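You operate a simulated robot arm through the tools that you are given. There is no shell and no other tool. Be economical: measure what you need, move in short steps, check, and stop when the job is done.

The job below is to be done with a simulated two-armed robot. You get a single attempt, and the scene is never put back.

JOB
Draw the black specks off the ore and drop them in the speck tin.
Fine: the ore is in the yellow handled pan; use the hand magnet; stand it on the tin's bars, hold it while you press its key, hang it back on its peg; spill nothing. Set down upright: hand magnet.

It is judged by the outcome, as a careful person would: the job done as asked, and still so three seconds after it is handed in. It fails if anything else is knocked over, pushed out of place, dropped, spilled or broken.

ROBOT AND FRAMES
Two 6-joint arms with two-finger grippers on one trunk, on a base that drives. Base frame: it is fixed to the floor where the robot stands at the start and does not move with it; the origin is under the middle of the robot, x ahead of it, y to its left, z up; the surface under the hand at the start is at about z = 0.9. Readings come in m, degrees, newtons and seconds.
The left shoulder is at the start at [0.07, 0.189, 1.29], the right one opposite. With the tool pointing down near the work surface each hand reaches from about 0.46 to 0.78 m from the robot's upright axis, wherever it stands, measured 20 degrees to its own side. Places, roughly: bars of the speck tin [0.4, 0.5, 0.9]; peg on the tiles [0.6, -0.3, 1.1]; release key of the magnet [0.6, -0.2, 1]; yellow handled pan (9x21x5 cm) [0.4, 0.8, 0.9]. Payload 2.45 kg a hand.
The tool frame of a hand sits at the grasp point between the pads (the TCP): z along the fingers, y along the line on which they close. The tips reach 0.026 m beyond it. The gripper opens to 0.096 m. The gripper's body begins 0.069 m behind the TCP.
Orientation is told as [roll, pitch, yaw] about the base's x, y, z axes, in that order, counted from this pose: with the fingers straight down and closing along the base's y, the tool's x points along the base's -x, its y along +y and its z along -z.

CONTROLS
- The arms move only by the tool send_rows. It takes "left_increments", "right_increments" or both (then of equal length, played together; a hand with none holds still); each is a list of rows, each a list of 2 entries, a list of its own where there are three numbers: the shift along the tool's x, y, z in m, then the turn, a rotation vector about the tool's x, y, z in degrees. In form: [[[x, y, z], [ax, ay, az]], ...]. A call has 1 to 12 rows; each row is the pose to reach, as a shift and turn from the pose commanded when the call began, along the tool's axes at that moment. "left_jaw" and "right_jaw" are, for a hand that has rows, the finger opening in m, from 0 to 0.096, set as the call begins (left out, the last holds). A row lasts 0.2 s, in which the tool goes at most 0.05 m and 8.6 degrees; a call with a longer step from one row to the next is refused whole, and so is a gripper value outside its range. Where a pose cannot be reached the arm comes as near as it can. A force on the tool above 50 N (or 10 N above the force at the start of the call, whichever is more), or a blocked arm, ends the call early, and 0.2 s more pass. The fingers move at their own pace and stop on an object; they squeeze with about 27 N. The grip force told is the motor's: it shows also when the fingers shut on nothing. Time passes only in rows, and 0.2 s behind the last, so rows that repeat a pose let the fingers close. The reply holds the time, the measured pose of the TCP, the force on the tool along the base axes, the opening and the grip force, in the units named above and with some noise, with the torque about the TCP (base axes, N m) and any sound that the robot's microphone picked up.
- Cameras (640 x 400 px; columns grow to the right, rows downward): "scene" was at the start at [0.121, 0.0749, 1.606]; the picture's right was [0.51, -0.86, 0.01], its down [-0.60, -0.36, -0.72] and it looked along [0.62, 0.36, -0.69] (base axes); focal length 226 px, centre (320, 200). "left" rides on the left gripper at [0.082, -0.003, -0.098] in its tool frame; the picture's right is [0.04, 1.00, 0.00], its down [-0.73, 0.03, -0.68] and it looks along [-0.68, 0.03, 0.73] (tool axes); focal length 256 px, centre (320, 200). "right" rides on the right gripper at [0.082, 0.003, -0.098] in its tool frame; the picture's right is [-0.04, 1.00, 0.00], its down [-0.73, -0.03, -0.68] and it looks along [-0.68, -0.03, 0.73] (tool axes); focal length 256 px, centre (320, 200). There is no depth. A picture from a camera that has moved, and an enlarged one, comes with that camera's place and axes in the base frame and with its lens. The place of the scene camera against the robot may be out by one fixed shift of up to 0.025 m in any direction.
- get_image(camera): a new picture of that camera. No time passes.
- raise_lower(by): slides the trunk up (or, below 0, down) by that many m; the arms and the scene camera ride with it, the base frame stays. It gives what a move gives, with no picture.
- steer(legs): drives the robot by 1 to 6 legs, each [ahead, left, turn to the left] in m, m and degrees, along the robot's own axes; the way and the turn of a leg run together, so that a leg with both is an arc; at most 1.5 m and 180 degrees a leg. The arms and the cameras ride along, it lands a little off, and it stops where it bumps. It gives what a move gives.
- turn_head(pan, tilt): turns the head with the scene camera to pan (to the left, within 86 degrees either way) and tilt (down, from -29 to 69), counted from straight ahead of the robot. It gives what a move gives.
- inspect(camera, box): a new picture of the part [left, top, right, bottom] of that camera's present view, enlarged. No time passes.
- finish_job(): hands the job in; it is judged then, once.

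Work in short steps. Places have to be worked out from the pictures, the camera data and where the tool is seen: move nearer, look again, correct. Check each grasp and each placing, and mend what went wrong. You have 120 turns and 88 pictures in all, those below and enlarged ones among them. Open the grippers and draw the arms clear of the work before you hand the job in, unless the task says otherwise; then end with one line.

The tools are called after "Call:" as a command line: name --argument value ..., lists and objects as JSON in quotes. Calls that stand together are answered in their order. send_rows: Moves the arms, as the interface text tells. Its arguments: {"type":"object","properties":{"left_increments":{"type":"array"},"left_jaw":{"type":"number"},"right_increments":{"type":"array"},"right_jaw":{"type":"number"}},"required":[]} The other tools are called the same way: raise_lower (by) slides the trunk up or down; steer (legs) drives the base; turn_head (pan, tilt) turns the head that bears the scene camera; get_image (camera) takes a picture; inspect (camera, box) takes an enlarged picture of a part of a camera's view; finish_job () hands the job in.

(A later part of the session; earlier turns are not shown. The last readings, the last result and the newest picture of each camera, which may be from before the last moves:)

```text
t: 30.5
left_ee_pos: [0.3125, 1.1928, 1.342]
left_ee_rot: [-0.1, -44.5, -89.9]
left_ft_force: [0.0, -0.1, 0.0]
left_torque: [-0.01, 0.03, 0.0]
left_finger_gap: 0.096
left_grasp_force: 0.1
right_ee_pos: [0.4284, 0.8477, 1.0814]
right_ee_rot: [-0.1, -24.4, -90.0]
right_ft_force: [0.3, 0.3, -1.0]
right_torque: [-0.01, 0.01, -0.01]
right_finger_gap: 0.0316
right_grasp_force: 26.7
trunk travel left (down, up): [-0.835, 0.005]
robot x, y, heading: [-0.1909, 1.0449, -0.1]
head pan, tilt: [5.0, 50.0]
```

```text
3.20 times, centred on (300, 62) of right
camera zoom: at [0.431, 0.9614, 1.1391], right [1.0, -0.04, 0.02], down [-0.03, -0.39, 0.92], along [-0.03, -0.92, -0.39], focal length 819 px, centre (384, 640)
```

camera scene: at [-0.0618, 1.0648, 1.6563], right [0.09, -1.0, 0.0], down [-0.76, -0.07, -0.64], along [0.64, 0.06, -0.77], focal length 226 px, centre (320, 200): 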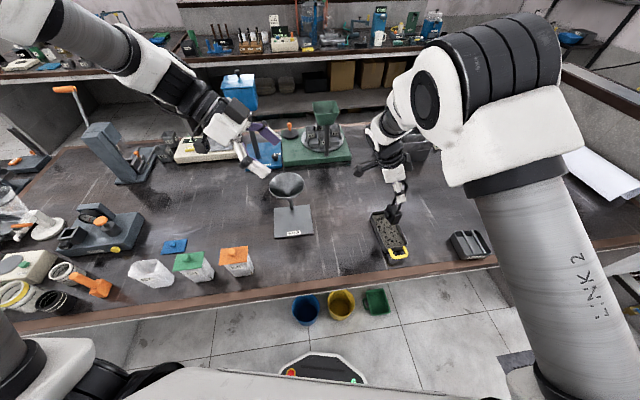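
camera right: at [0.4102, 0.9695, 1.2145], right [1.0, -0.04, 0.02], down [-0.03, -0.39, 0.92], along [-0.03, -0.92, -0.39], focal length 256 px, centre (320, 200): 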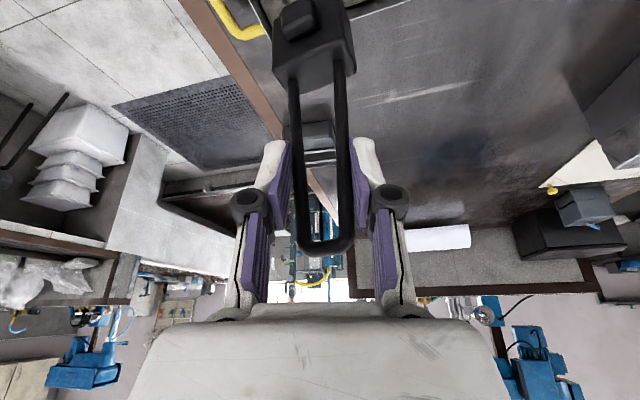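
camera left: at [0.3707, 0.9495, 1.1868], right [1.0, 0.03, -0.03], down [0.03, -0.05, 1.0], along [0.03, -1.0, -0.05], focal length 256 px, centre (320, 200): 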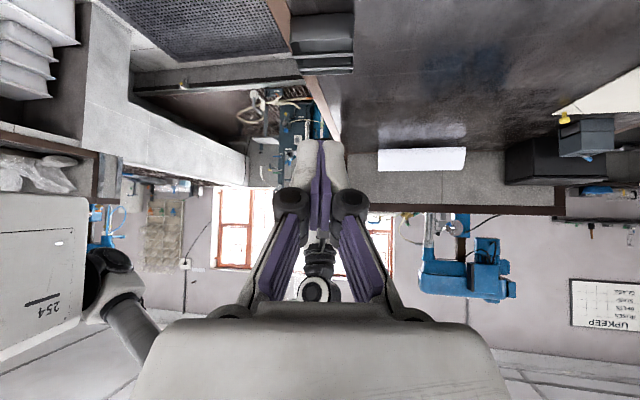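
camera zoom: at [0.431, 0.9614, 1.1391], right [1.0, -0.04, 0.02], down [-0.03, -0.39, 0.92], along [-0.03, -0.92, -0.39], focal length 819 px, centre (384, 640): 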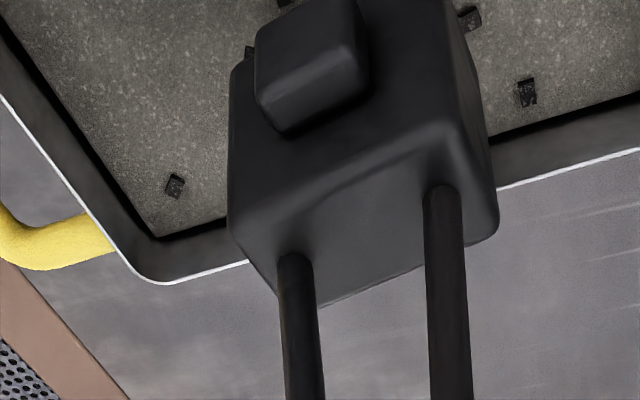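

Most specks are up and about eight remain, near the walls. I do a second, slightly lower sweep closer to the sides and corners.

Call:
send_rows --right_increments '[[[0.0021, 0, 0.0046], [0, 0, 0]], [[0.012, 0.016, 0.0], [0, 0, 0]], [[0.021, 0.0317, -0.004], [0, 0, 0]], [[0.021, 0.0317, -0.004], [0, 0, 0]], [[-0.0001, 0.0379, 0.0056], [0, 0, 0]], [[-0.0085, 0.003, 0.0094], [0, 0, 0]], [[-0.0168, -0.0317, 0.0132], [0, 0, 0]], [[-0.0168, -0.0317, 0.0132], [0, 0, 0]], [[0.0043, -0.0379, 0.0036], [0, 0, 0]], [[0.0126, -0.003, -0.0002], [0, 0, 0]], [[0.0021, 0, 0.0046], [0, 0, 0]], [[0.0021, 0, 0.0046], [0, 0, 0]]]'

Call:
inspect --camera "scene" --box '[350, 190, 430, 270]'

Call:
inspect --camera "right" --box '[200, 0, 400, 125]'

```text
t: 33.1
left_ee_pos: [0.3108, 1.1932, 1.3426]
left_ee_rot: [0.0, -44.5, -90.0]
left_ft_force: [0.3, 0.6, 0.0]
left_torque: [0.02, 0.01, -0.01]
left_finger_gap: 0.096
left_grasp_force: 0.0
right_ee_pos: [0.4243, 0.8472, 1.0776]
right_ee_rot: [0.0, -24.5, -90.0]
right_ft_force: [-0.6, -0.9, -1.9]
right_torque: [0.02, -0.03, -0.01]
right_finger_gap: 0.0071
right_grasp_force: 26.8
trunk travel left (down, up): [-0.835, 0.005]
robot x, y, heading: [-0.1882, 1.0458, -0.1]
head pan, tilt: [5.0, 50.0]
```

```text
5.00 times, centred on (390, 230) of scene
camera zoom: at [-0.0623, 1.0701, 1.6563], right [0.09, -1.0, 0.0], down [-0.76, -0.07, -0.64], along [0.64, 0.06, -0.77], focal length 1130 px, centre (-30, 50)
```

zoom: 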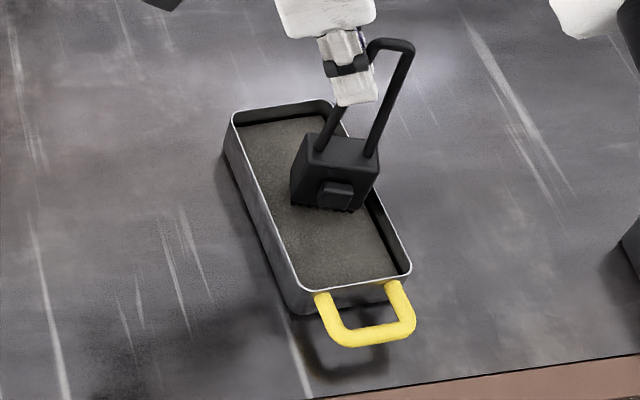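

```text
3.20 times, centred on (300, 62) of right
camera zoom: at [0.4276, 0.9613, 1.1358], right [1.0, -0.04, 0.02], down [-0.03, -0.39, 0.92], along [-0.03, -0.92, -0.39], focal length 819 px, centre (384, 640)
```

zoom: 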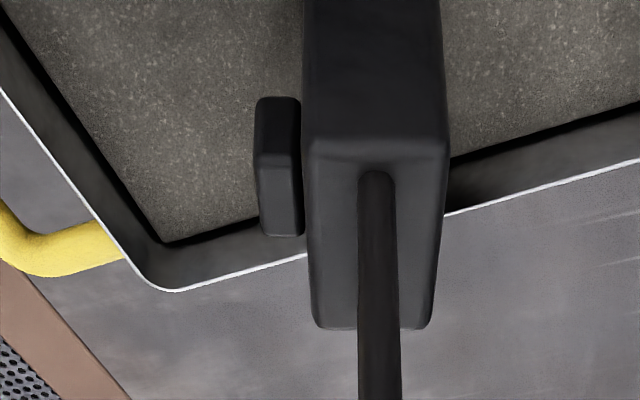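

All the specks are off the ore. But the magnet twisted in the grip until the loop lies flat between the pads: one leg is gripped at 7.1 mm. It still hangs upright, its key now faces −x, and it spans the right way for the bars. I lift it straight up gently and check.

Call:
send_rows --right_increments '[[[-0.004, 0, -0.009], [0, 0, 0]], [[-0.01, 0, -0.022], [0, 0, 0]], [[-0.018, 0, -0.04], [0, 0, 0]], [[-0.027, 0, -0.06], [0, 0, 0]], [[-0.037, 0, -0.082], [0, 0, 0]], [[-0.037, 0, -0.082], [0, 0, 0]]]'

Call:
inspect --camera "scene" --box '[350, 160, 430, 260]'

Call:
get_image --camera "right"

```text
t: 34.5
left_ee_pos: [0.312, 1.1925, 1.343]
left_ee_rot: [0.0, -44.6, -89.9]
left_ft_force: [-0.9, 0.4, -0.2]
left_torque: [0.03, 0.01, 0.0]
left_finger_gap: 0.0958
left_grasp_force: 0.0
right_ee_pos: [0.4276, 0.8507, 1.1659]
right_ee_rot: [-0.1, -24.5, -90.1]
right_ft_force: [0.3, -0.1, -1.0]
right_torque: [0.05, -0.02, 0.04]
right_finger_gap: 0.0069
right_grasp_force: 26.8
trunk travel left (down, up): [-0.835, 0.005]
robot x, y, heading: [-0.191, 1.0453, -0.1]
head pan, tilt: [5.0, 50.0]
```

```text
4.00 times, centred on (390, 210) of scene
camera zoom: at [-0.0609, 1.069, 1.6561], right [0.09, -1.0, 0.0], down [-0.76, -0.07, -0.64], along [0.64, 0.06, -0.77], focal length 904 px, centre (40, 160)
```

zoom: 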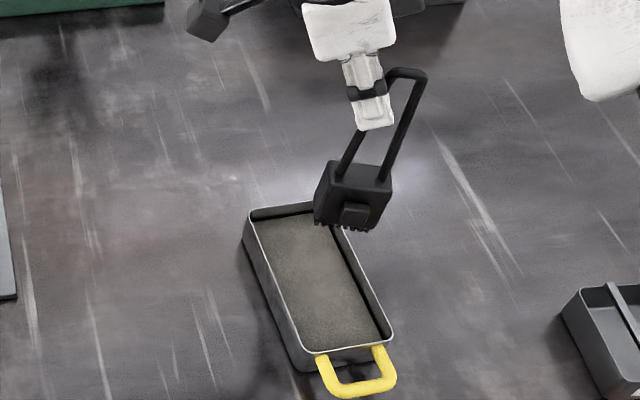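

```text
50 pictures are left
camera right: at [0.4314, 0.9641, 1.2235], right [1.0, -0.04, 0.02], down [-0.03, -0.39, 0.92], along [-0.03, -0.92, -0.39], focal length 256 px, centre (320, 200)
```

right: 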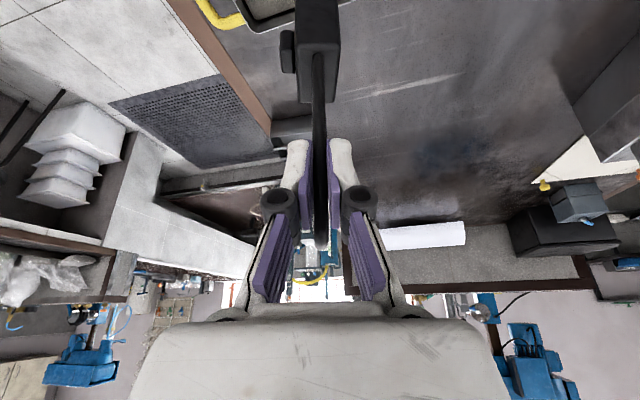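

The pan is clean and the specks hang on the pole. I drive back and right to bring the magnet over the tin, then turn 11° left to line up with the table.

Call:
steer --legs '[[-0.056, -0.2, 0], [0, -0.187, 0], [0, 0, 11]]'

Call:
turn_head --pan -12 --tilt 50

Call:
get_image --camera "scene"

Call:
inspect --camera "right" --box '[200, 0, 400, 125]'

```text
t: 38.0
left_ee_pos: [0.2181, 0.8944, 1.3432]
left_ee_rot: [-0.1, -44.4, -79.5]
left_ft_force: [0.8, 0.6, 0.4]
left_torque: [-0.03, 0.02, 0.0]
left_finger_gap: 0.0961
left_grasp_force: 0.1
right_ee_pos: [0.3943, 0.5776, 1.1641]
right_ee_rot: [-0.1, -24.4, -79.6]
right_ft_force: [-0.3, -0.3, -1.5]
right_torque: [0.02, 0.01, -0.03]
right_finger_gap: 0.0069
right_grasp_force: 27.3
trunk travel left (down, up): [-0.835, 0.005]
robot x, y, heading: [-0.2464, 0.6591, 10.5]
head pan, tilt: [5.0, 50.0]
```

```text
t: 38.8
left_ee_pos: [0.2164, 0.8949, 1.3427]
left_ee_rot: [0.0, -44.6, -79.5]
left_ft_force: [0.5, 0.1, -0.1]
left_torque: [-0.01, 0.0, 0.0]
left_finger_gap: 0.0958
left_grasp_force: 0.0
right_ee_pos: [0.3938, 0.5794, 1.1676]
right_ee_rot: [0.0, -24.5, -79.6]
right_ft_force: [0.4, -0.7, -1.5]
right_torque: [0.02, -0.01, 0.03]
right_finger_gap: 0.007
right_grasp_force: 26.9
trunk travel left (down, up): [-0.835, 0.005]
robot x, y, heading: [-0.2473, 0.6598, 10.5]
head pan, tilt: [-12.0, 50.0]
```

```text
49 pictures are left
camera scene: at [-0.1208, 0.684, 1.6562], right [-0.03, -1.0, 0.0], down [-0.77, 0.02, -0.64], along [0.64, -0.02, -0.77], focal length 226 px, centre (320, 200)
```

scene: 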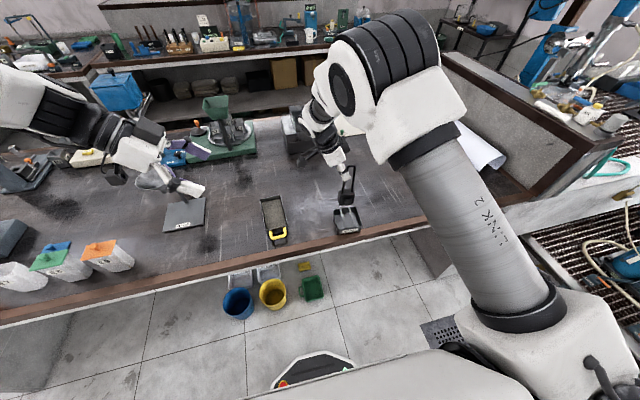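

```text
3.20 times, centred on (300, 62) of right
camera zoom: at [0.3765, 0.692, 1.2235], right [0.99, 0.14, 0.02], down [0.04, -0.38, 0.92], along [0.14, -0.91, -0.39], focal length 819 px, centre (384, 640)
```

zoom: 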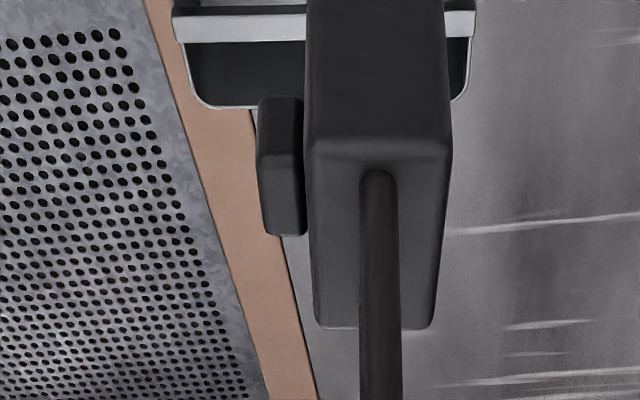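

The block is neatly square to the bars. By the wrist camera the bars' centre is at about (0.388, 0.548) and the block at (0.394, 0.566). I shift over them and lower to about 2.5 cm above.

Call:
send_rows --right_increments '[[[-0.0075, -0.005, 0.0034], [0, 0, 0]], [[-0.0151, -0.0091, 0.0068], [0, 0, 0]], [[-0.007, -0.0091, 0.025], [0, 0, 0]], [[0.001, -0.0091, 0.043], [0, 0, 0]], [[0.0096, -0.0091, 0.0615], [0, 0, 0]], [[0.0096, -0.0091, 0.0615], [0, 0, 0]]]'

Call:
inspect --camera "scene" --box '[300, 160, 400, 250]'

Call:
inspect --camera "right" --box '[200, 0, 400, 125]'

```text
t: 40.2
left_ee_pos: [0.218, 0.8942, 1.3434]
left_ee_rot: [0.1, -44.5, -79.6]
left_ft_force: [0.1, 0.6, 0.7]
left_torque: [-0.01, 0.0, 0.0]
left_finger_gap: 0.096
left_grasp_force: 0.1
right_ee_pos: [0.3876, 0.5601, 1.1061]
right_ee_rot: [-0.1, -24.5, -79.6]
right_ft_force: [0.1, -0.1, -0.9]
right_torque: [0.05, -0.03, -0.01]
right_finger_gap: 0.007
right_grasp_force: 26.5
trunk travel left (down, up): [-0.835, 0.005]
robot x, y, heading: [-0.2445, 0.6614, 10.7]
head pan, tilt: [-12.0, 50.0]
```

```text
4.44 times, centred on (350, 205) of scene
camera zoom: at [-0.1207, 0.6838, 1.6562], right [-0.03, -1.0, 0.0], down [-0.77, 0.02, -0.64], along [0.64, -0.02, -0.77], focal length 1004 px, centre (187, 178)
```

zoom: 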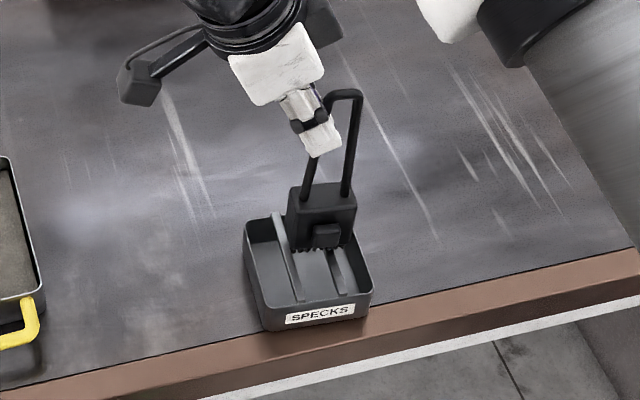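

```text
3.20 times, centred on (300, 62) of right
camera zoom: at [0.3702, 0.6728, 1.1636], right [0.99, 0.14, 0.02], down [0.04, -0.38, 0.92], along [0.14, -0.91, -0.39], focal length 819 px, centre (384, 640)
```

zoom: 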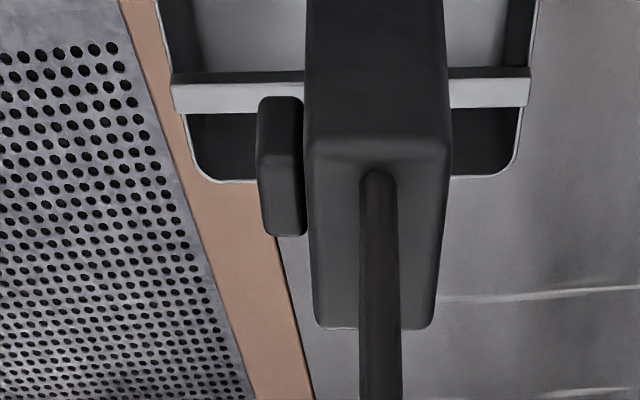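

Aligned: the block centre is at about (0.388, 0.547) over the bars' centre. I lower 16 mm and read the force.

Call:
send_rows --right_increments '[[[0.0016, 0, 0.0036], [0, 0, 0]], [[0.0033, 0, 0.0073], [0, 0, 0]], [[0.005, 0, 0.0109], [0, 0, 0]], [[0.0066, 0, 0.0146], [0, 0, 0]], [[0.0066, 0, 0.0146], [0, 0, 0]]]'

Call:
inspect --camera "scene" --box '[320, 180, 380, 240]'

```text
t: 41.4
left_ee_pos: [0.2156, 0.8948, 1.3447]
left_ee_rot: [0.1, -44.5, -79.6]
left_ft_force: [0.8, 0.0, 0.2]
left_torque: [0.02, 0.01, -0.02]
left_finger_gap: 0.0958
left_grasp_force: 0.1
right_ee_pos: [0.3883, 0.5611, 1.0924]
right_ee_rot: [0.2, -24.5, -79.5]
right_ft_force: [1.8, -1.9, 15.9]
right_torque: [-0.73, -0.18, 0.0]
right_finger_gap: 0.0073
right_grasp_force: 26.4
trunk travel left (down, up): [-0.835, 0.005]
robot x, y, heading: [-0.2468, 0.662, 10.4]
head pan, tilt: [-12.0, 50.0]
```

```text
6.67 times, centred on (350, 210) of scene
camera zoom: at [-0.1228, 0.6838, 1.6566], right [-0.03, -1.0, 0.0], down [-0.77, 0.02, -0.64], along [0.64, -0.02, -0.77], focal length 1507 px, centre (120, 133)
```

zoom: 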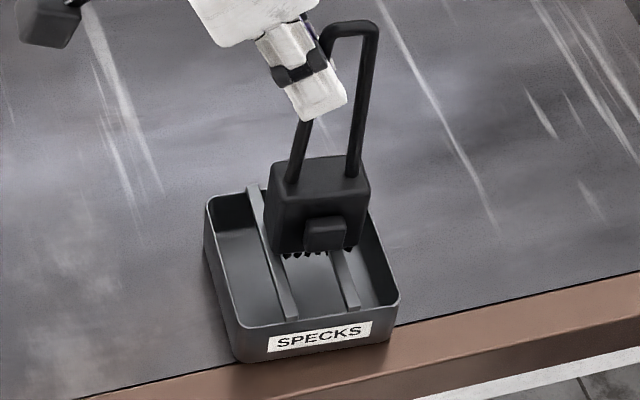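

Contact is made with 16 N up at z 1.092, slightly more on the −y bar. I lift 4 mm, shift 4 mm toward +y to centre on both bars, and set down again.

Call:
send_rows --right_increments '[[[-0.0016, 0, -0.0036], [0, 0, 0]], [[0.0014, 0, -0.0052], [0, 0, 0]], [[0.0036, 0, -0.0016], [0, 0, 0]], [[0.0036, 0, -0.0016], [0, 0, 0]]]'

Call:
inspect --camera "scene" --box '[320, 180, 380, 240]'

```text
t: 42.4
left_ee_pos: [0.2163, 0.8958, 1.3439]
left_ee_rot: [0.1, -44.4, -79.7]
left_ft_force: [1.2, 0.1, 0.2]
left_torque: [0.03, 0.02, 0.0]
left_finger_gap: 0.0958
left_grasp_force: 0.0
right_ee_pos: [0.3868, 0.5664, 1.0922]
right_ee_rot: [0.0, -24.4, -79.5]
right_ft_force: [0.4, -2.5, 12.0]
right_torque: [-0.75, -0.15, 0.03]
right_finger_gap: 0.0071
right_grasp_force: 27.4
trunk travel left (down, up): [-0.835, 0.005]
robot x, y, heading: [-0.248, 0.6627, 10.5]
head pan, tilt: [-12.0, 50.0]
```

```text
6.67 times, centred on (350, 210) of scene
camera zoom: at [-0.1223, 0.6838, 1.6565], right [-0.03, -1.0, 0.0], down [-0.77, 0.02, -0.64], along [0.64, -0.02, -0.77], focal length 1507 px, centre (120, 133)
```

zoom: 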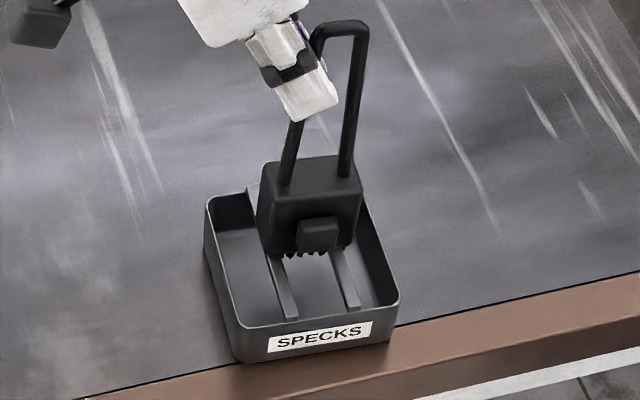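

The block now stands centred on both bars with 12 N down. Next the left hand comes from the +y side to pinch the key against the block's back, so no net push acts on the tin. First I go down to a low staging point well to the left.

Call:
send_rows --left_increments '[[[0.02, 0.011, 0.029], [0, -2.5, 0]], [[0.04, 0.022, 0.058], [0, -5, 0]], [[0.06, 0.033, 0.087], [0, -7.5, 0]], [[0.08, 0.044, 0.116], [0, -10, 0]], [[0.1, 0.056, 0.145], [0, -12.5, 0]], [[0.12, 0.067, 0.174], [0, -15, 0]], [[0.142, 0.078, 0.2025], [0, -17.5, 0]], [[0.142, 0.078, 0.2025], [0, -17.5, 0]]]' --left_jaw 0.096

Call:
get_image --camera "scene"

Call:
get_image --camera "left"

```text
t: 44.2
left_ee_pos: [0.3011, 0.8684, 1.0965]
left_ee_rot: [0.2, -62.1, -79.7]
left_ft_force: [0.4, 0.7, -0.9]
left_torque: [0.0, -0.02, 0.0]
left_finger_gap: 0.0959
left_grasp_force: 0.2
right_ee_pos: [0.3866, 0.5657, 1.092]
right_ee_rot: [0.1, -24.5, -79.6]
right_ft_force: [1.2, 3.5, 13.1]
right_torque: [0.02, -0.03, 0.03]
right_finger_gap: 0.0072
right_grasp_force: 26.9
trunk travel left (down, up): [-0.835, 0.005]
robot x, y, heading: [-0.2503, 0.6589, 10.3]
head pan, tilt: [-12.0, 50.0]
```

```text
43 pictures are left
camera scene: at [-0.1236, 0.6841, 1.6564], right [-0.03, -1.0, 0.0], down [-0.76, 0.02, -0.64], along [0.64, -0.02, -0.77], focal length 226 px, centre (320, 200)
```

scene: 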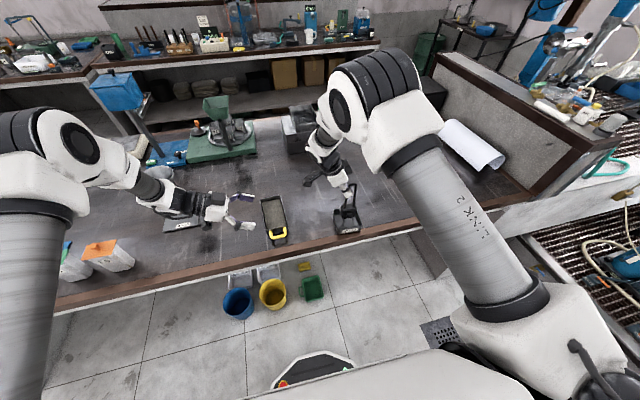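

```text
42 pictures are left
camera left: at [0.275, 0.989, 1.0711], right [0.98, 0.2, -0.03], down [-0.02, 0.26, 0.97], along [0.2, -0.95, 0.25], focal length 256 px, centre (320, 200)
```

left: 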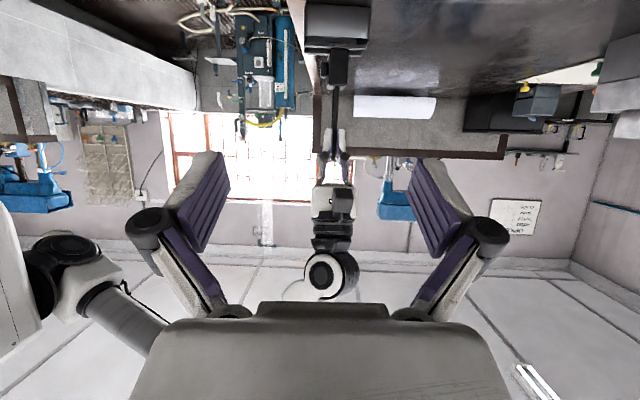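

The left view now shows the tin, magnet and right gripper clearly. I move the left hand along −y to about 15 cm short of the magnet.

Call:
send_rows --left_increments '[[[-0.011, 0.0057, 0.036], [0, 0, 0]], [[-0.022, 0.0113, 0.072], [0, 0, 0]], [[-0.033, 0.017, 0.1077], [0, 0, 0]], [[-0.0436, 0.0226, 0.1435], [0, 0, 0]], [[-0.0545, 0.0283, 0.1794], [0, 0, 0]], [[-0.0545, 0.0283, 0.1794], [0, 0, 0]]]'

Call:
get_image --camera "scene"

Call:
get_image --camera "left"

```text
t: 45.6
left_ee_pos: [0.3616, 0.6911, 1.0604]
left_ee_rot: [0.1, -61.9, -79.6]
left_ft_force: [0.0, -0.3, -0.8]
left_torque: [-0.01, -0.02, 0.0]
left_finger_gap: 0.0961
left_grasp_force: 0.1
right_ee_pos: [0.3871, 0.5661, 1.092]
right_ee_rot: [0.0, -24.6, -79.4]
right_ft_force: [0.2, 1.3, 12.3]
right_torque: [-0.28, -0.07, 0.02]
right_finger_gap: 0.0071
right_grasp_force: 26.6
trunk travel left (down, up): [-0.835, 0.005]
robot x, y, heading: [-0.2493, 0.6605, 10.3]
head pan, tilt: [-12.0, 50.0]
```

```text
41 pictures are left
camera scene: at [-0.1225, 0.6847, 1.6563], right [-0.03, -1.0, 0.0], down [-0.77, 0.02, -0.64], along [0.64, -0.02, -0.77], focal length 226 px, centre (320, 200)
```

scene: 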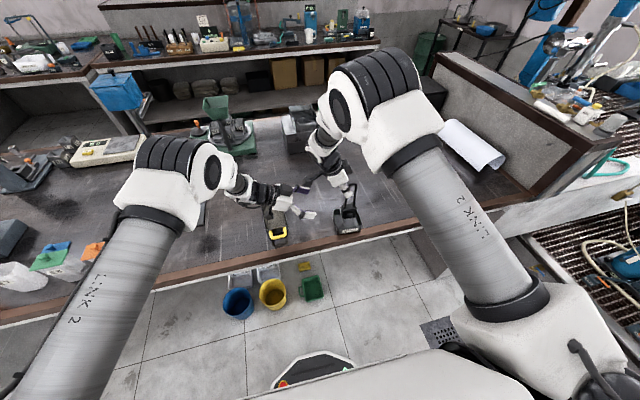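

```text
40 pictures are left
camera left: at [0.3364, 0.8125, 1.0349], right [0.98, 0.2, -0.03], down [-0.02, 0.26, 0.97], along [0.2, -0.95, 0.25], focal length 256 px, centre (320, 200)
```

left: 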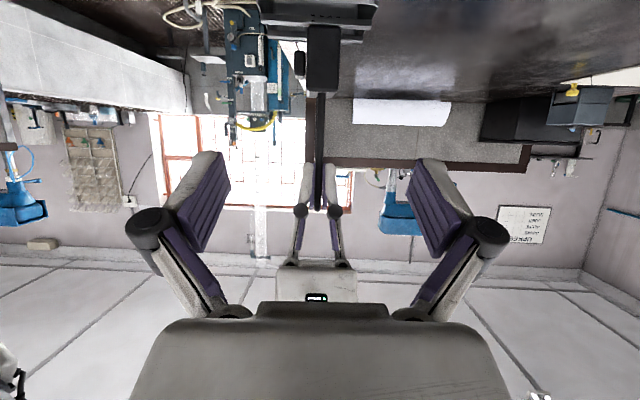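

By the left camera the block centre is at about (0.388, 0.552), with its top at 1.00 and the key's centre at z 0.976. I advance 10.5 cm along the fingers and check before the last bit.

Call:
send_rows --left_increments '[[[0.001, -0.001, 0.03], [0, 0, 0]], [[0.002, -0.003, 0.06], [0, 0, 0]], [[0.004, -0.0043, 0.085], [0, 0, 0]], [[0.004, -0.0043, 0.105], [0, 0, 0]], [[0.004, -0.0043, 0.105], [0, 0, 0]]]'

Call:
get_image --camera "left"

Call:
inspect --camera "scene" --box '[290, 150, 390, 240]'

```text
t: 46.8
left_ee_pos: [0.3777, 0.6111, 1.0064]
left_ee_rot: [0.0, -62.0, -79.6]
left_ft_force: [0.7, 0.0, -0.1]
left_torque: [0.03, 0.01, 0.04]
left_finger_gap: 0.0959
left_grasp_force: 0.1
left hand out of reach, approached as far as the arm can: row 4, 5
right_ee_pos: [0.3879, 0.5666, 1.0912]
right_ee_rot: [0.0, -24.5, -79.6]
right_ft_force: [0.3, 1.5, 9.3]
right_torque: [-0.21, -0.01, 0.02]
right_finger_gap: 0.0071
right_grasp_force: 26.3
trunk travel left (down, up): [-0.835, 0.005]
robot x, y, heading: [-0.2432, 0.6588, 10.5]
head pan, tilt: [-12.0, 50.0]
```

```text
39 pictures are left
camera left: at [0.3529, 0.7322, 0.9816], right [0.98, 0.2, -0.04], down [-0.02, 0.26, 0.97], along [0.2, -0.95, 0.25], focal length 256 px, centre (320, 200)
```

left: 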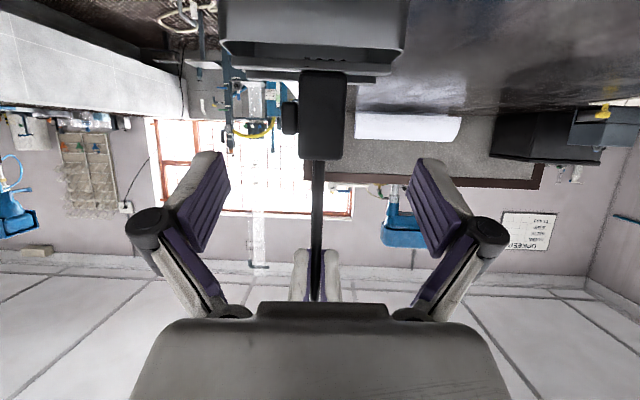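

```text
4.44 times, centred on (340, 195) of scene
camera zoom: at [-0.1225, 0.6839, 1.6563], right [-0.03, -1.0, 0.0], down [-0.77, 0.02, -0.64], along [0.64, -0.02, -0.77], focal length 1004 px, centre (231, 222)
```

zoom: 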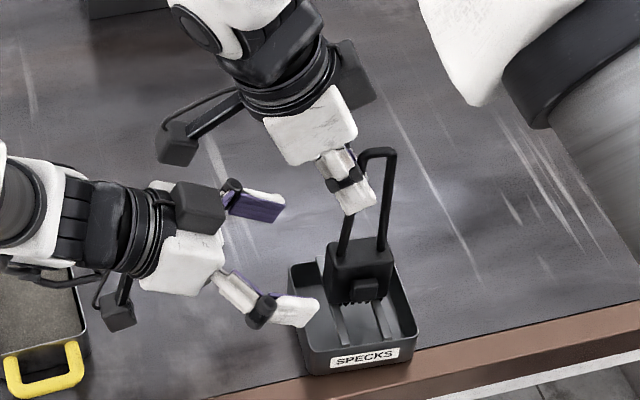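

The left arm tops out 5 cm short. I will shift the robot right under the work so the tin lies nearer the left arm. First I retreat the left hand, lift the magnet 5 cm and test the right hand 8 cm further to robot-left.

Call:
send_rows --left_increments '[[[0, 0, -0.03], [0, 0, 0]], [[0, 0, -0.06], [0, 0, 0]], [[0, 0, -0.09], [0, 0, 0]], [[0, 0, -0.12], [0, 0, 0]], [[0, 0, -0.14], [0, 0, 0]], [[0, 0, -0.14], [0, 0, 0]], [[0, 0, -0.14], [0, 0, 0]], [[0, 0, -0.14], [0, 0, 0]], [[0, 0, -0.14], [0, 0, 0]]]' --right_increments '[[[0, 0, 0], [0, 0, 0]], [[-0.004, 0, -0.009], [0, 0, 0]], [[-0.01, 0, -0.022], [0, 0, 0]], [[-0.0206, 0, -0.0456], [0, 0, 0]], [[-0.002, 0, -0.0538], [0, 0, 0]], [[0.0158, 0, -0.062], [0, 0, 0]], [[0.034, 0, -0.07], [0, 0, 0]], [[0.0523, 0, -0.0785], [0, 0, 0]], [[0.0523, 0, -0.0785], [0, 0, 0]]]'

```text
t: 48.8
left_ee_pos: [0.3585, 0.7331, 1.0737]
left_ee_rot: [-0.2, -62.0, -79.5]
left_ft_force: [0.2, -0.1, -0.4]
left_torque: [-0.02, 0.01, 0.02]
left_finger_gap: 0.0962
left_grasp_force: 0.0
right_ee_pos: [0.3889, 0.6249, 1.1408]
right_ee_rot: [-0.2, -23.9, -80.3]
right_ft_force: [0.8, -0.7, -1.0]
right_torque: [0.05, 0.02, 0.02]
right_finger_gap: 0.0071
right_grasp_force: 26.9
right hand out of reach, approached as far as the arm can: row 8, 9
trunk travel left (down, up): [-0.835, 0.005]
robot x, y, heading: [-0.2464, 0.6568, 10.6]
head pan, tilt: [-12.0, 50.0]
```

That gained 6 cm in the robot frame. I drive the base 5.5 cm right and look at the magnet over the tin.

Call:
steer --legs '[[0, -0.055, 0]]'

Call:
inspect --camera "right" --box '[200, 0, 400, 125]'

```text
t: 49.8
left_ee_pos: [0.3675, 0.6856, 1.0745]
left_ee_rot: [0.0, -62.3, -79.4]
left_ft_force: [-0.1, 0.7, 0.0]
left_torque: [-0.05, 0.0, 0.01]
left_finger_gap: 0.0957
left_grasp_force: 0.0
right_ee_pos: [0.3968, 0.5775, 1.1392]
right_ee_rot: [-0.3, -24.3, -80.4]
right_ft_force: [0.1, 0.5, -1.6]
right_torque: [0.0, -0.03, -0.01]
right_finger_gap: 0.0071
right_grasp_force: 27.2
trunk travel left (down, up): [-0.835, 0.005]
robot x, y, heading: [-0.2379, 0.6034, 10.6]
head pan, tilt: [-12.0, 50.0]
```

```text
3.20 times, centred on (300, 62) of right
camera zoom: at [0.3804, 0.6899, 1.1973], right [0.99, 0.13, 0.01], down [0.04, -0.39, 0.92], along [0.13, -0.91, -0.39], focal length 819 px, centre (384, 640)
```

zoom: 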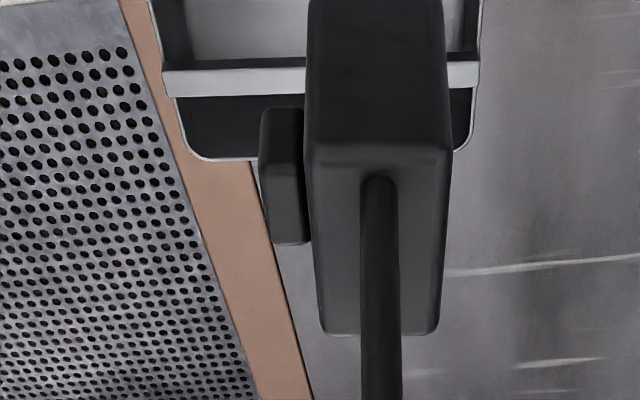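

I place the magnet back on the bars at the same spot as before (TCP 0.387, 0.566, 1.092).

Call:
send_rows --right_increments '[[[-0.0043, -0.006, 0.002], [0, 0, 0]], [[-0.0087, -0.0119, 0.0039], [0, 0, 0]], [[-0.002, -0.0119, 0.0187], [0, 0, 0]], [[0.0045, -0.0119, 0.0332], [0, 0, 0]], [[0.0075, -0.0119, 0.04], [0, 0, 0]], [[0.0106, -0.0119, 0.0467], [0, 0, 0]], [[0.0106, -0.0119, 0.0467], [0, 0, 0]]]'

Call:
inspect --camera "scene" --box '[280, 160, 380, 250]'

```text
t: 51.4
left_ee_pos: [0.3684, 0.68, 1.0732]
left_ee_rot: [-0.1, -62.0, -79.5]
left_ft_force: [0.0, 0.3, 0.3]
left_torque: [0.01, 0.0, 0.01]
left_finger_gap: 0.0962
left_grasp_force: 0.0
right_ee_pos: [0.3858, 0.5617, 1.0923]
right_ee_rot: [-0.2, -23.9, -80.3]
right_ft_force: [-0.7, -0.4, -1.3]
right_torque: [-0.03, -0.05, -0.02]
right_finger_gap: 0.0073
right_grasp_force: 27.6
trunk travel left (down, up): [-0.835, 0.005]
robot x, y, heading: [-0.2379, 0.6082, 10.4]
head pan, tilt: [-12.0, 50.0]
```

```text
4.44 times, centred on (330, 205) of scene
camera zoom: at [-0.1106, 0.6294, 1.6562], right [-0.03, -1.0, 0.0], down [-0.77, 0.02, -0.64], along [0.64, -0.02, -0.77], focal length 1004 px, centre (276, 178)
```

zoom: 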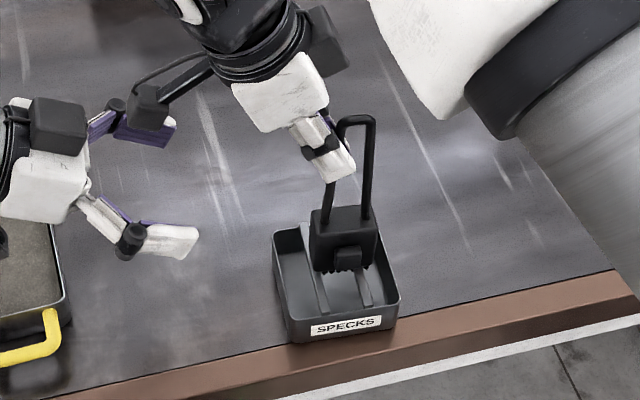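

There is no contact yet and it sits 4 mm to −y. I shift 4 mm to +y and lower 5 mm.

Call:
send_rows --right_increments '[[[0.0036, 0, -0.0016], [0, 0, 0]], [[0.0048, 0, 0.001], [0, 0, 0]], [[0.0057, 0, 0.003], [0, 0, 0]], [[0.0057, 0, 0.003], [0, 0, 0]]]'

Call:
inspect --camera "scene" --box '[325, 185, 375, 240]'

```text
t: 52.4
left_ee_pos: [0.3672, 0.6803, 1.0738]
left_ee_rot: [0.2, -62.0, -79.5]
left_ft_force: [0.6, -1.2, 0.1]
left_torque: [-0.02, 0.02, 0.02]
left_finger_gap: 0.0959
left_grasp_force: 0.1
right_ee_pos: [0.3856, 0.5657, 1.0896]
right_ee_rot: [0.0, -23.9, -80.3]
right_ft_force: [2.9, 4.3, 21.6]
right_torque: [-0.02, -0.17, 0.02]
right_finger_gap: 0.0072
right_grasp_force: 27.5
trunk travel left (down, up): [-0.835, 0.005]
robot x, y, heading: [-0.236, 0.6034, 10.4]
head pan, tilt: [-12.0, 50.0]
```

```text
7.27 times, centred on (350, 212) of scene
camera zoom: at [-0.1136, 0.6308, 1.6566], right [-0.03, -1.0, 0.0], down [-0.76, 0.02, -0.64], along [0.64, -0.02, -0.76], focal length 1644 px, centre (102, 109)
```

zoom: 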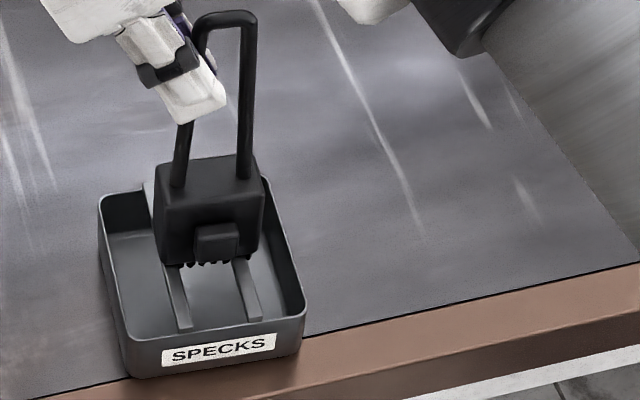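

It sits flat on both bars: 21 N down and almost no torque. Now I bring the left hand in along its fingers to straddle key and block back.

Call:
send_rows --left_increments '[[[0.012, -0.0079, 0.03], [0, 0, 0]], [[0.0231, -0.0079, 0.065], [0, 0, 0]], [[0.0231, -0.0079, 0.095], [0, 0, 0]], [[0.0231, -0.0079, 0.12], [0, 0, 0]], [[0.0231, -0.0079, 0.135], [0, 0, 0]], [[0.0231, -0.0079, 0.148], [0, 0, 0]], [[0.0231, -0.0079, 0.148], [0, 0, 0]]]'

Call:
get_image --camera "left"

Call:
inspect --camera "scene" --box '[300, 170, 380, 240]'

```text
t: 54.0
left_ee_pos: [0.3831, 0.5604, 0.9837]
left_ee_rot: [0.1, -62.1, -79.7]
left_ft_force: [1.0, -0.1, 0.4]
left_torque: [-0.01, 0.02, -0.02]
left_finger_gap: 0.096
left_grasp_force: 0.0
right_ee_pos: [0.3834, 0.5637, 1.0893]
right_ee_rot: [-0.3, -23.9, -80.3]
right_ft_force: [1.2, 3.0, 17.8]
right_torque: [-0.14, -0.12, 0.04]
right_finger_gap: 0.0069
right_grasp_force: 27.1
trunk travel left (down, up): [-0.835, 0.005]
robot x, y, heading: [-0.2376, 0.6022, 10.7]
head pan, tilt: [-12.0, 50.0]
```

```text
34 pictures are left
camera left: at [0.3571, 0.6814, 0.958], right [0.98, 0.2, -0.03], down [-0.02, 0.26, 0.97], along [0.2, -0.95, 0.25], focal length 256 px, centre (320, 200)
```

left: 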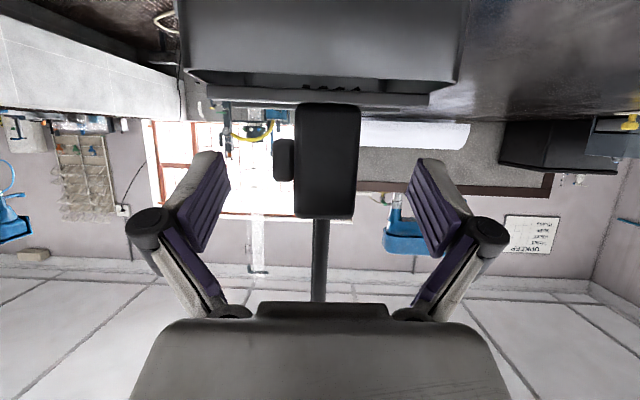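

```text
5.71 times, centred on (340, 205) of scene
camera zoom: at [-0.1132, 0.6304, 1.6564], right [-0.03, -1.0, 0.0], down [-0.76, 0.02, -0.64], along [0.64, -0.02, -0.77], focal length 1292 px, centre (206, 171)
```

zoom: 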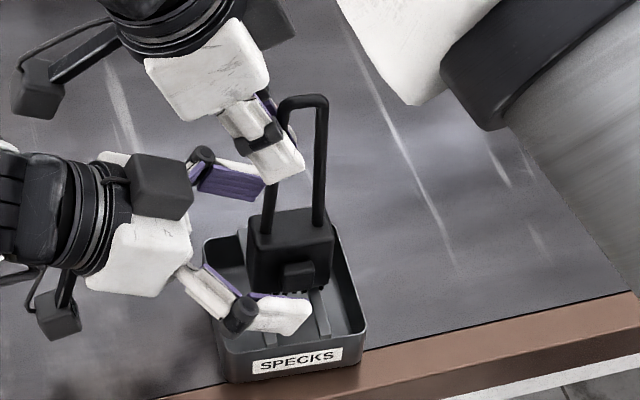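

Key and block are centred between the left fingers. I close the left jaw to press the key against the block's back while the right hand holds.

Call:
send_rows --left_increments '[[[0, 0, 0], [0, 0, 0]], [[0, 0, 0], [0, 0, 0]], [[0, 0, 0], [0, 0, 0]]]' --left_jaw 0.0

Call:
inspect --camera "left" --box '[220, 60, 420, 220]'

Call:
inspect --camera "scene" --box '[300, 170, 380, 240]'

```text
t: 54.8
left_ee_pos: [0.3831, 0.5602, 0.9842]
left_ee_rot: [0.2, -62.0, -79.6]
left_ft_force: [8.0, -1.4, -0.8]
left_torque: [-0.05, 0.08, 0.14]
left_finger_gap: 0.0301
left_grasp_force: 27.0
right_ee_pos: [0.3836, 0.5643, 1.0886]
right_ee_rot: [-0.2, -24.0, -80.3]
right_ft_force: [-3.4, 2.4, 17.6]
right_torque: [-0.18, 0.05, -0.02]
right_finger_gap: 0.0071
right_grasp_force: 26.6
trunk travel left (down, up): [-0.835, 0.005]
robot x, y, heading: [-0.2369, 0.6025, 10.6]
head pan, tilt: [-12.0, 50.0]
heard: click
```

```text
2.50 times, centred on (320, 140) of left
camera zoom: at [0.3581, 0.6814, 0.9582], right [0.98, 0.2, -0.03], down [-0.02, 0.26, 0.97], along [0.2, -0.95, 0.25], focal length 640 px, centre (320, 350)
```

zoom: 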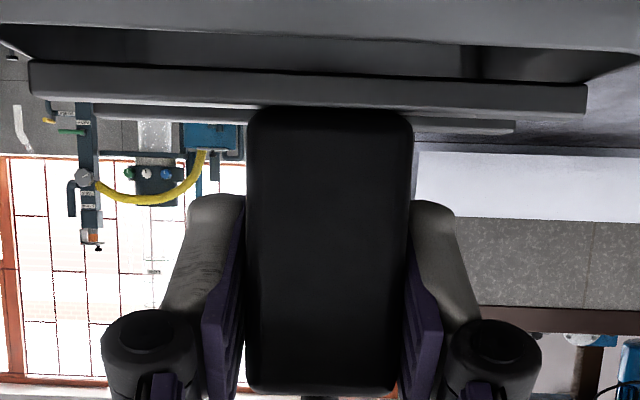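

```text
5.71 times, centred on (340, 205) of scene
camera zoom: at [-0.1124, 0.6297, 1.6564], right [-0.03, -1.0, 0.0], down [-0.77, 0.02, -0.64], along [0.64, -0.02, -0.77], focal length 1292 px, centre (206, 171)
```

zoom: 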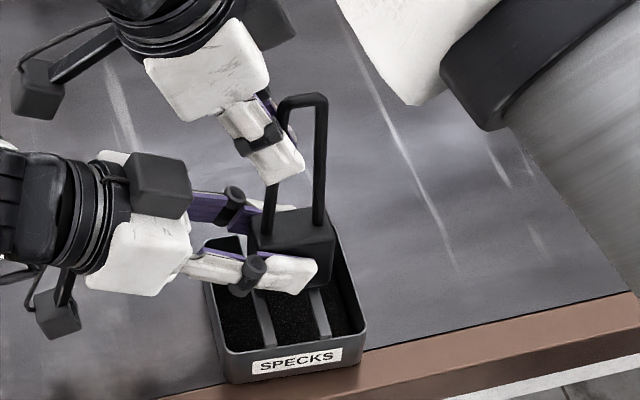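

A click was heard and the specks have dropped into the tin; the key is fully in. In case it re-arms, I lift the magnet with both hands together, key still pressed, well away from the tin.

Call:
send_rows --left_increments '[[[-0.0088, 0, -0.0047], [0, 0, 0]], [[-0.0221, 0, -0.0117], [0, 0, 0]], [[-0.0353, 0, -0.0188], [0, 0, 0]], [[-0.053, 0, -0.0281], [0, 0, 0]], [[-0.0706, 0, -0.0375], [0, 0, 0]], [[-0.0706, 0, -0.0375], [0, 0, 0]]]' --right_increments '[[[-0.0041, 0, -0.0091], [0, 0, 0]], [[-0.0103, 0, -0.0228], [0, 0, 0]], [[-0.0165, 0, -0.0364], [0, 0, 0]], [[-0.0247, 0, -0.0547], [0, 0, 0]], [[-0.0329, 0, -0.0729], [0, 0, 0]], [[-0.0329, 0, -0.0729], [0, 0, 0]]]'

Call:
inspect --camera "scene" --box '[300, 150, 380, 240]'

```text
t: 56.1
left_ee_pos: [0.39, 0.5717, 1.0625]
left_ee_rot: [-0.1, -62.1, -79.5]
left_ft_force: [-14.9, -15.3, 0.9]
left_torque: [0.51, -0.5, -0.25]
left_finger_gap: 0.0308
left_grasp_force: 26.8
left hand out of reach, approached as far as the arm can: row 3, 4, 5, 6
right_ee_pos: [0.3877, 0.5568, 1.16]
right_ee_rot: [-1.0, -23.0, -81.0]
right_ft_force: [15.7, 16.8, -2.8]
right_torque: [1.04, -0.95, 0.03]
right_finger_gap: 0.0088
right_grasp_force: 26.8
trunk travel left (down, up): [-0.835, 0.005]
robot x, y, heading: [-0.2367, 0.604, 10.6]
head pan, tilt: [-12.0, 50.0]
```

```text
4.44 times, centred on (340, 195) of scene
camera zoom: at [-0.1096, 0.6293, 1.6561], right [-0.03, -1.0, 0.0], down [-0.77, 0.02, -0.64], along [0.64, -0.02, -0.77], focal length 1004 px, centre (231, 222)
```

zoom: 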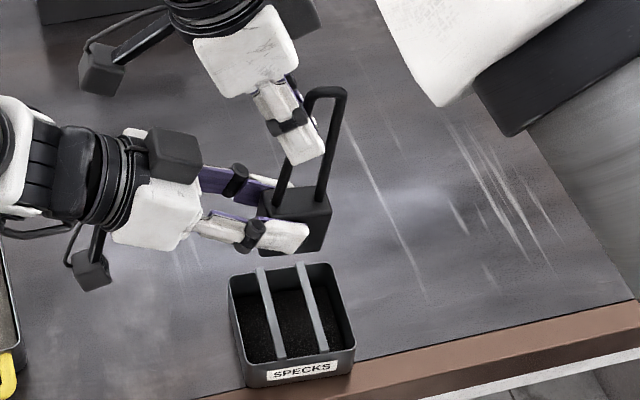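

The specks stayed in the tin. The left hand is at its limit and the two hands strain slightly against each other. The left grip on the block is firm, so I open the right hand and back it off along its fingers to regrip both legs.

Call:
send_rows --right_increments '[[[0, 0, 0], [0, 0, 0]], [[0, 0, 0], [0, 0, 0]], [[0, 0, -0.03], [0, 0, 0]], [[0, 0, -0.06], [0, 0, 0]], [[0, 0, -0.09], [0, 0, 0]], [[0, 0, -0.12], [0, 0, 0]], [[0, 0, -0.12], [0, 0, 0]]]' --right_jaw 0.096

Call:
get_image --camera "scene"

```text
t: 58.0
left_ee_pos: [0.3893, 0.5717, 1.0613]
left_ee_rot: [-0.2, -62.0, -79.4]
left_ft_force: [0.1, -0.3, -1.2]
left_torque: [0.06, 0.02, 0.0]
left_finger_gap: 0.0296
left_grasp_force: 27.0
right_ee_pos: [0.3934, 0.5782, 1.2247]
right_ee_rot: [-7.1, -22.2, -79.4]
right_ft_force: [0.4, 0.3, 0.7]
right_torque: [0.0, -0.01, 0.04]
right_finger_gap: 0.096
right_grasp_force: 0.0
right hand out of reach, approached as far as the arm can: row 3, 4, 5, 6, 7
trunk travel left (down, up): [-0.835, 0.005]
robot x, y, heading: [-0.2369, 0.6013, 10.7]
head pan, tilt: [-12.0, 50.0]
stopped in row 7 (right hand): the arm was blocked; the commanded pose is now the measured one
```

```text
29 pictures are left
camera scene: at [-0.1102, 0.6288, 1.6562], right [-0.03, -1.0, 0.0], down [-0.77, 0.02, -0.64], along [0.64, -0.02, -0.77], focal length 226 px, centre (320, 200)
```

scene: 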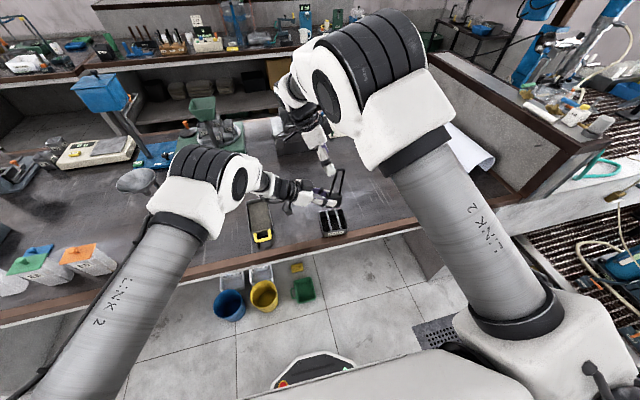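

The right tips are just clear of the loop. I slide the right hand off to robot-right along the loop plane, then turn it back to point forward (yaw about +10°).

Call:
send_rows --right_increments '[[[-0.03, 0, 0.004], [0, 0, 0]], [[-0.06, 0, 0.01], [0, 0, 0]], [[-0.09, 0, 0.018], [0, 0, 0]], [[-0.118, 0, 0.027], [0, 0, 0]], [[-0.14, 0, 0.027], [0, 0, 0]], [[-0.14, 0, 0.027], [0, 0, 0]]]'

Call:
send_rows --right_increments '[[[0, 0, 0], [-3.29, 0, -7.3]], [[0, 0, 0], [-6.6, 0, -14.6]], [[0, 0, 0], [-9.9, 0, -21.9]], [[0, 0, 0], [-13.2, 0, -29.2]], [[0, 0, 0], [-16.5, 0, -36.4]], [[0, 0, 0], [-19.8, 0, -43.7]], [[0, 0, 0], [-23, 0, -51]], [[0, 0, 0], [-26.3, 0, -58.3]], [[0, 0, 0], [-29.6, 0, -65.6]], [[0, 0, 0], [-32.9, 0, -72.9]], [[0, 0, 0], [-36.2, 0, -80.2]], [[0, 0, 0], [-37, 0, -82]]]'

Call:
get_image --camera "right"

```text
t: 59.4
left_ee_pos: [0.3899, 0.5732, 1.0621]
left_ee_rot: [-0.2, -62.0, -79.4]
left_ft_force: [0.0, -0.6, 0.0]
left_torque: [0.02, -0.01, 0.0]
left_finger_gap: 0.0297
left_grasp_force: 27.1
right_ee_pos: [0.4169, 0.4431, 1.2544]
right_ee_rot: [-7.0, -22.3, -79.2]
right_ft_force: [0.2, -0.1, 0.0]
right_torque: [0.01, -0.01, -0.03]
right_finger_gap: 0.0959
right_grasp_force: 0.0
trunk travel left (down, up): [-0.835, 0.005]
robot x, y, heading: [-0.239, 0.6055, 10.4]
head pan, tilt: [-12.0, 50.0]
```

```text
t: 62.0
left_ee_pos: [0.3892, 0.5717, 1.0616]
left_ee_rot: [0.1, -61.9, -79.5]
left_ft_force: [0.8, 0.0, -1.3]
left_torque: [0.05, 0.0, 0.04]
left_finger_gap: 0.0299
left_grasp_force: 26.5
right_ee_pos: [0.415, 0.4425, 1.2548]
right_ee_rot: [1.8, -18.0, 7.4]
right_ft_force: [0.8, -1.6, -0.5]
right_torque: [-0.02, 0.0, 0.0]
right_finger_gap: 0.0959
right_grasp_force: 0.1
trunk travel left (down, up): [-0.835, 0.005]
robot x, y, heading: [-0.2387, 0.6045, 10.7]
head pan, tilt: [-12.0, 50.0]
```

```text
28 pictures are left
camera right: at [0.3089, 0.4272, 1.3245], right [-0.1, 0.99, 0.04], down [0.49, 0.01, 0.87], along [0.86, 0.11, -0.49], focal length 256 px, centre (320, 200)
```

right: 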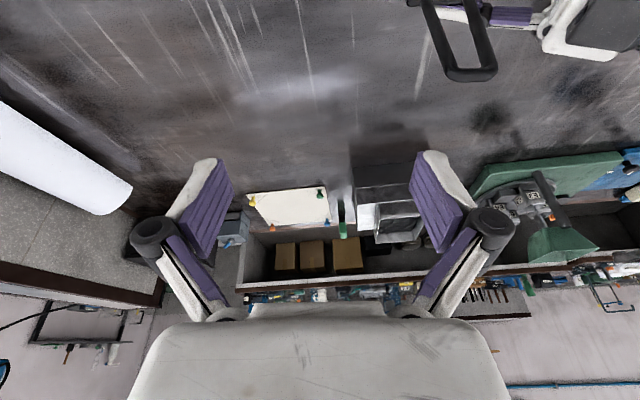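

Good orientation. I enlarge the view of the loop held by the left hand to see whether it stands upright.

Call:
inspect --camera "right" --box '[380, 0, 560, 110]'

Call:
inspect --camera "left" --box '[220, 80, 420, 320]'

Call:
inspect --camera "scene" --box '[280, 140, 380, 240]'

```text
3.56 times, centred on (470, 55) of right
camera zoom: at [0.3089, 0.4272, 1.3245], right [-0.1, 0.99, 0.04], down [0.49, 0.01, 0.87], along [0.86, 0.11, -0.49], focal length 910 px, centre (-213, 716)
```

zoom: 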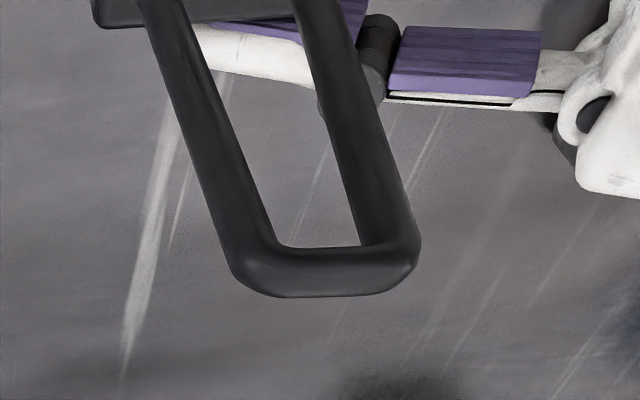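

```text
1.67 times, centred on (320, 200) of left
camera zoom: at [0.3643, 0.6935, 1.0362], right [0.98, 0.2, -0.04], down [-0.02, 0.26, 0.97], along [0.2, -0.95, 0.25], focal length 427 px, centre (320, 200)
```

zoom: 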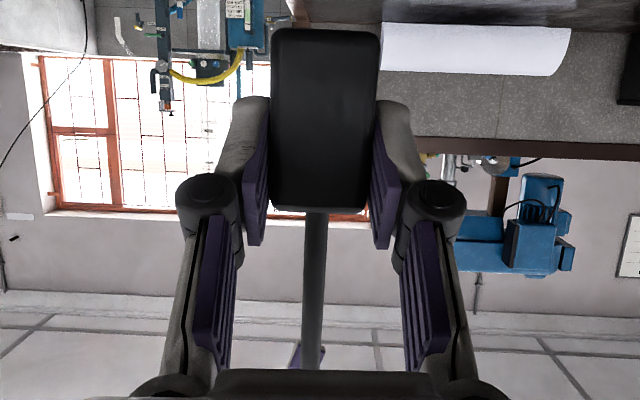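

```text
4.00 times, centred on (330, 190) of scene
camera zoom: at [-0.1103, 0.6291, 1.6562], right [-0.03, -1.0, 0.0], down [-0.77, 0.02, -0.64], along [0.64, -0.02, -0.77], focal length 904 px, centre (280, 240)
```

zoom: 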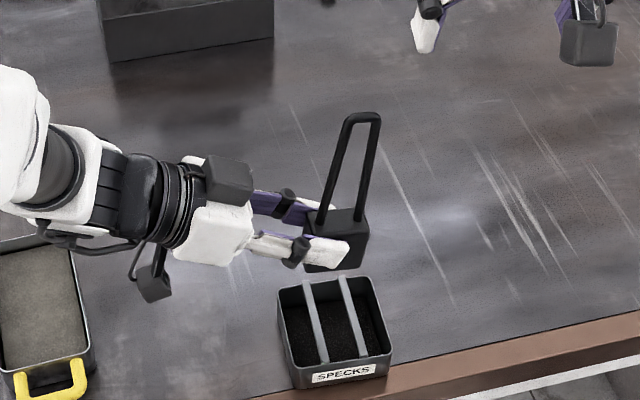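

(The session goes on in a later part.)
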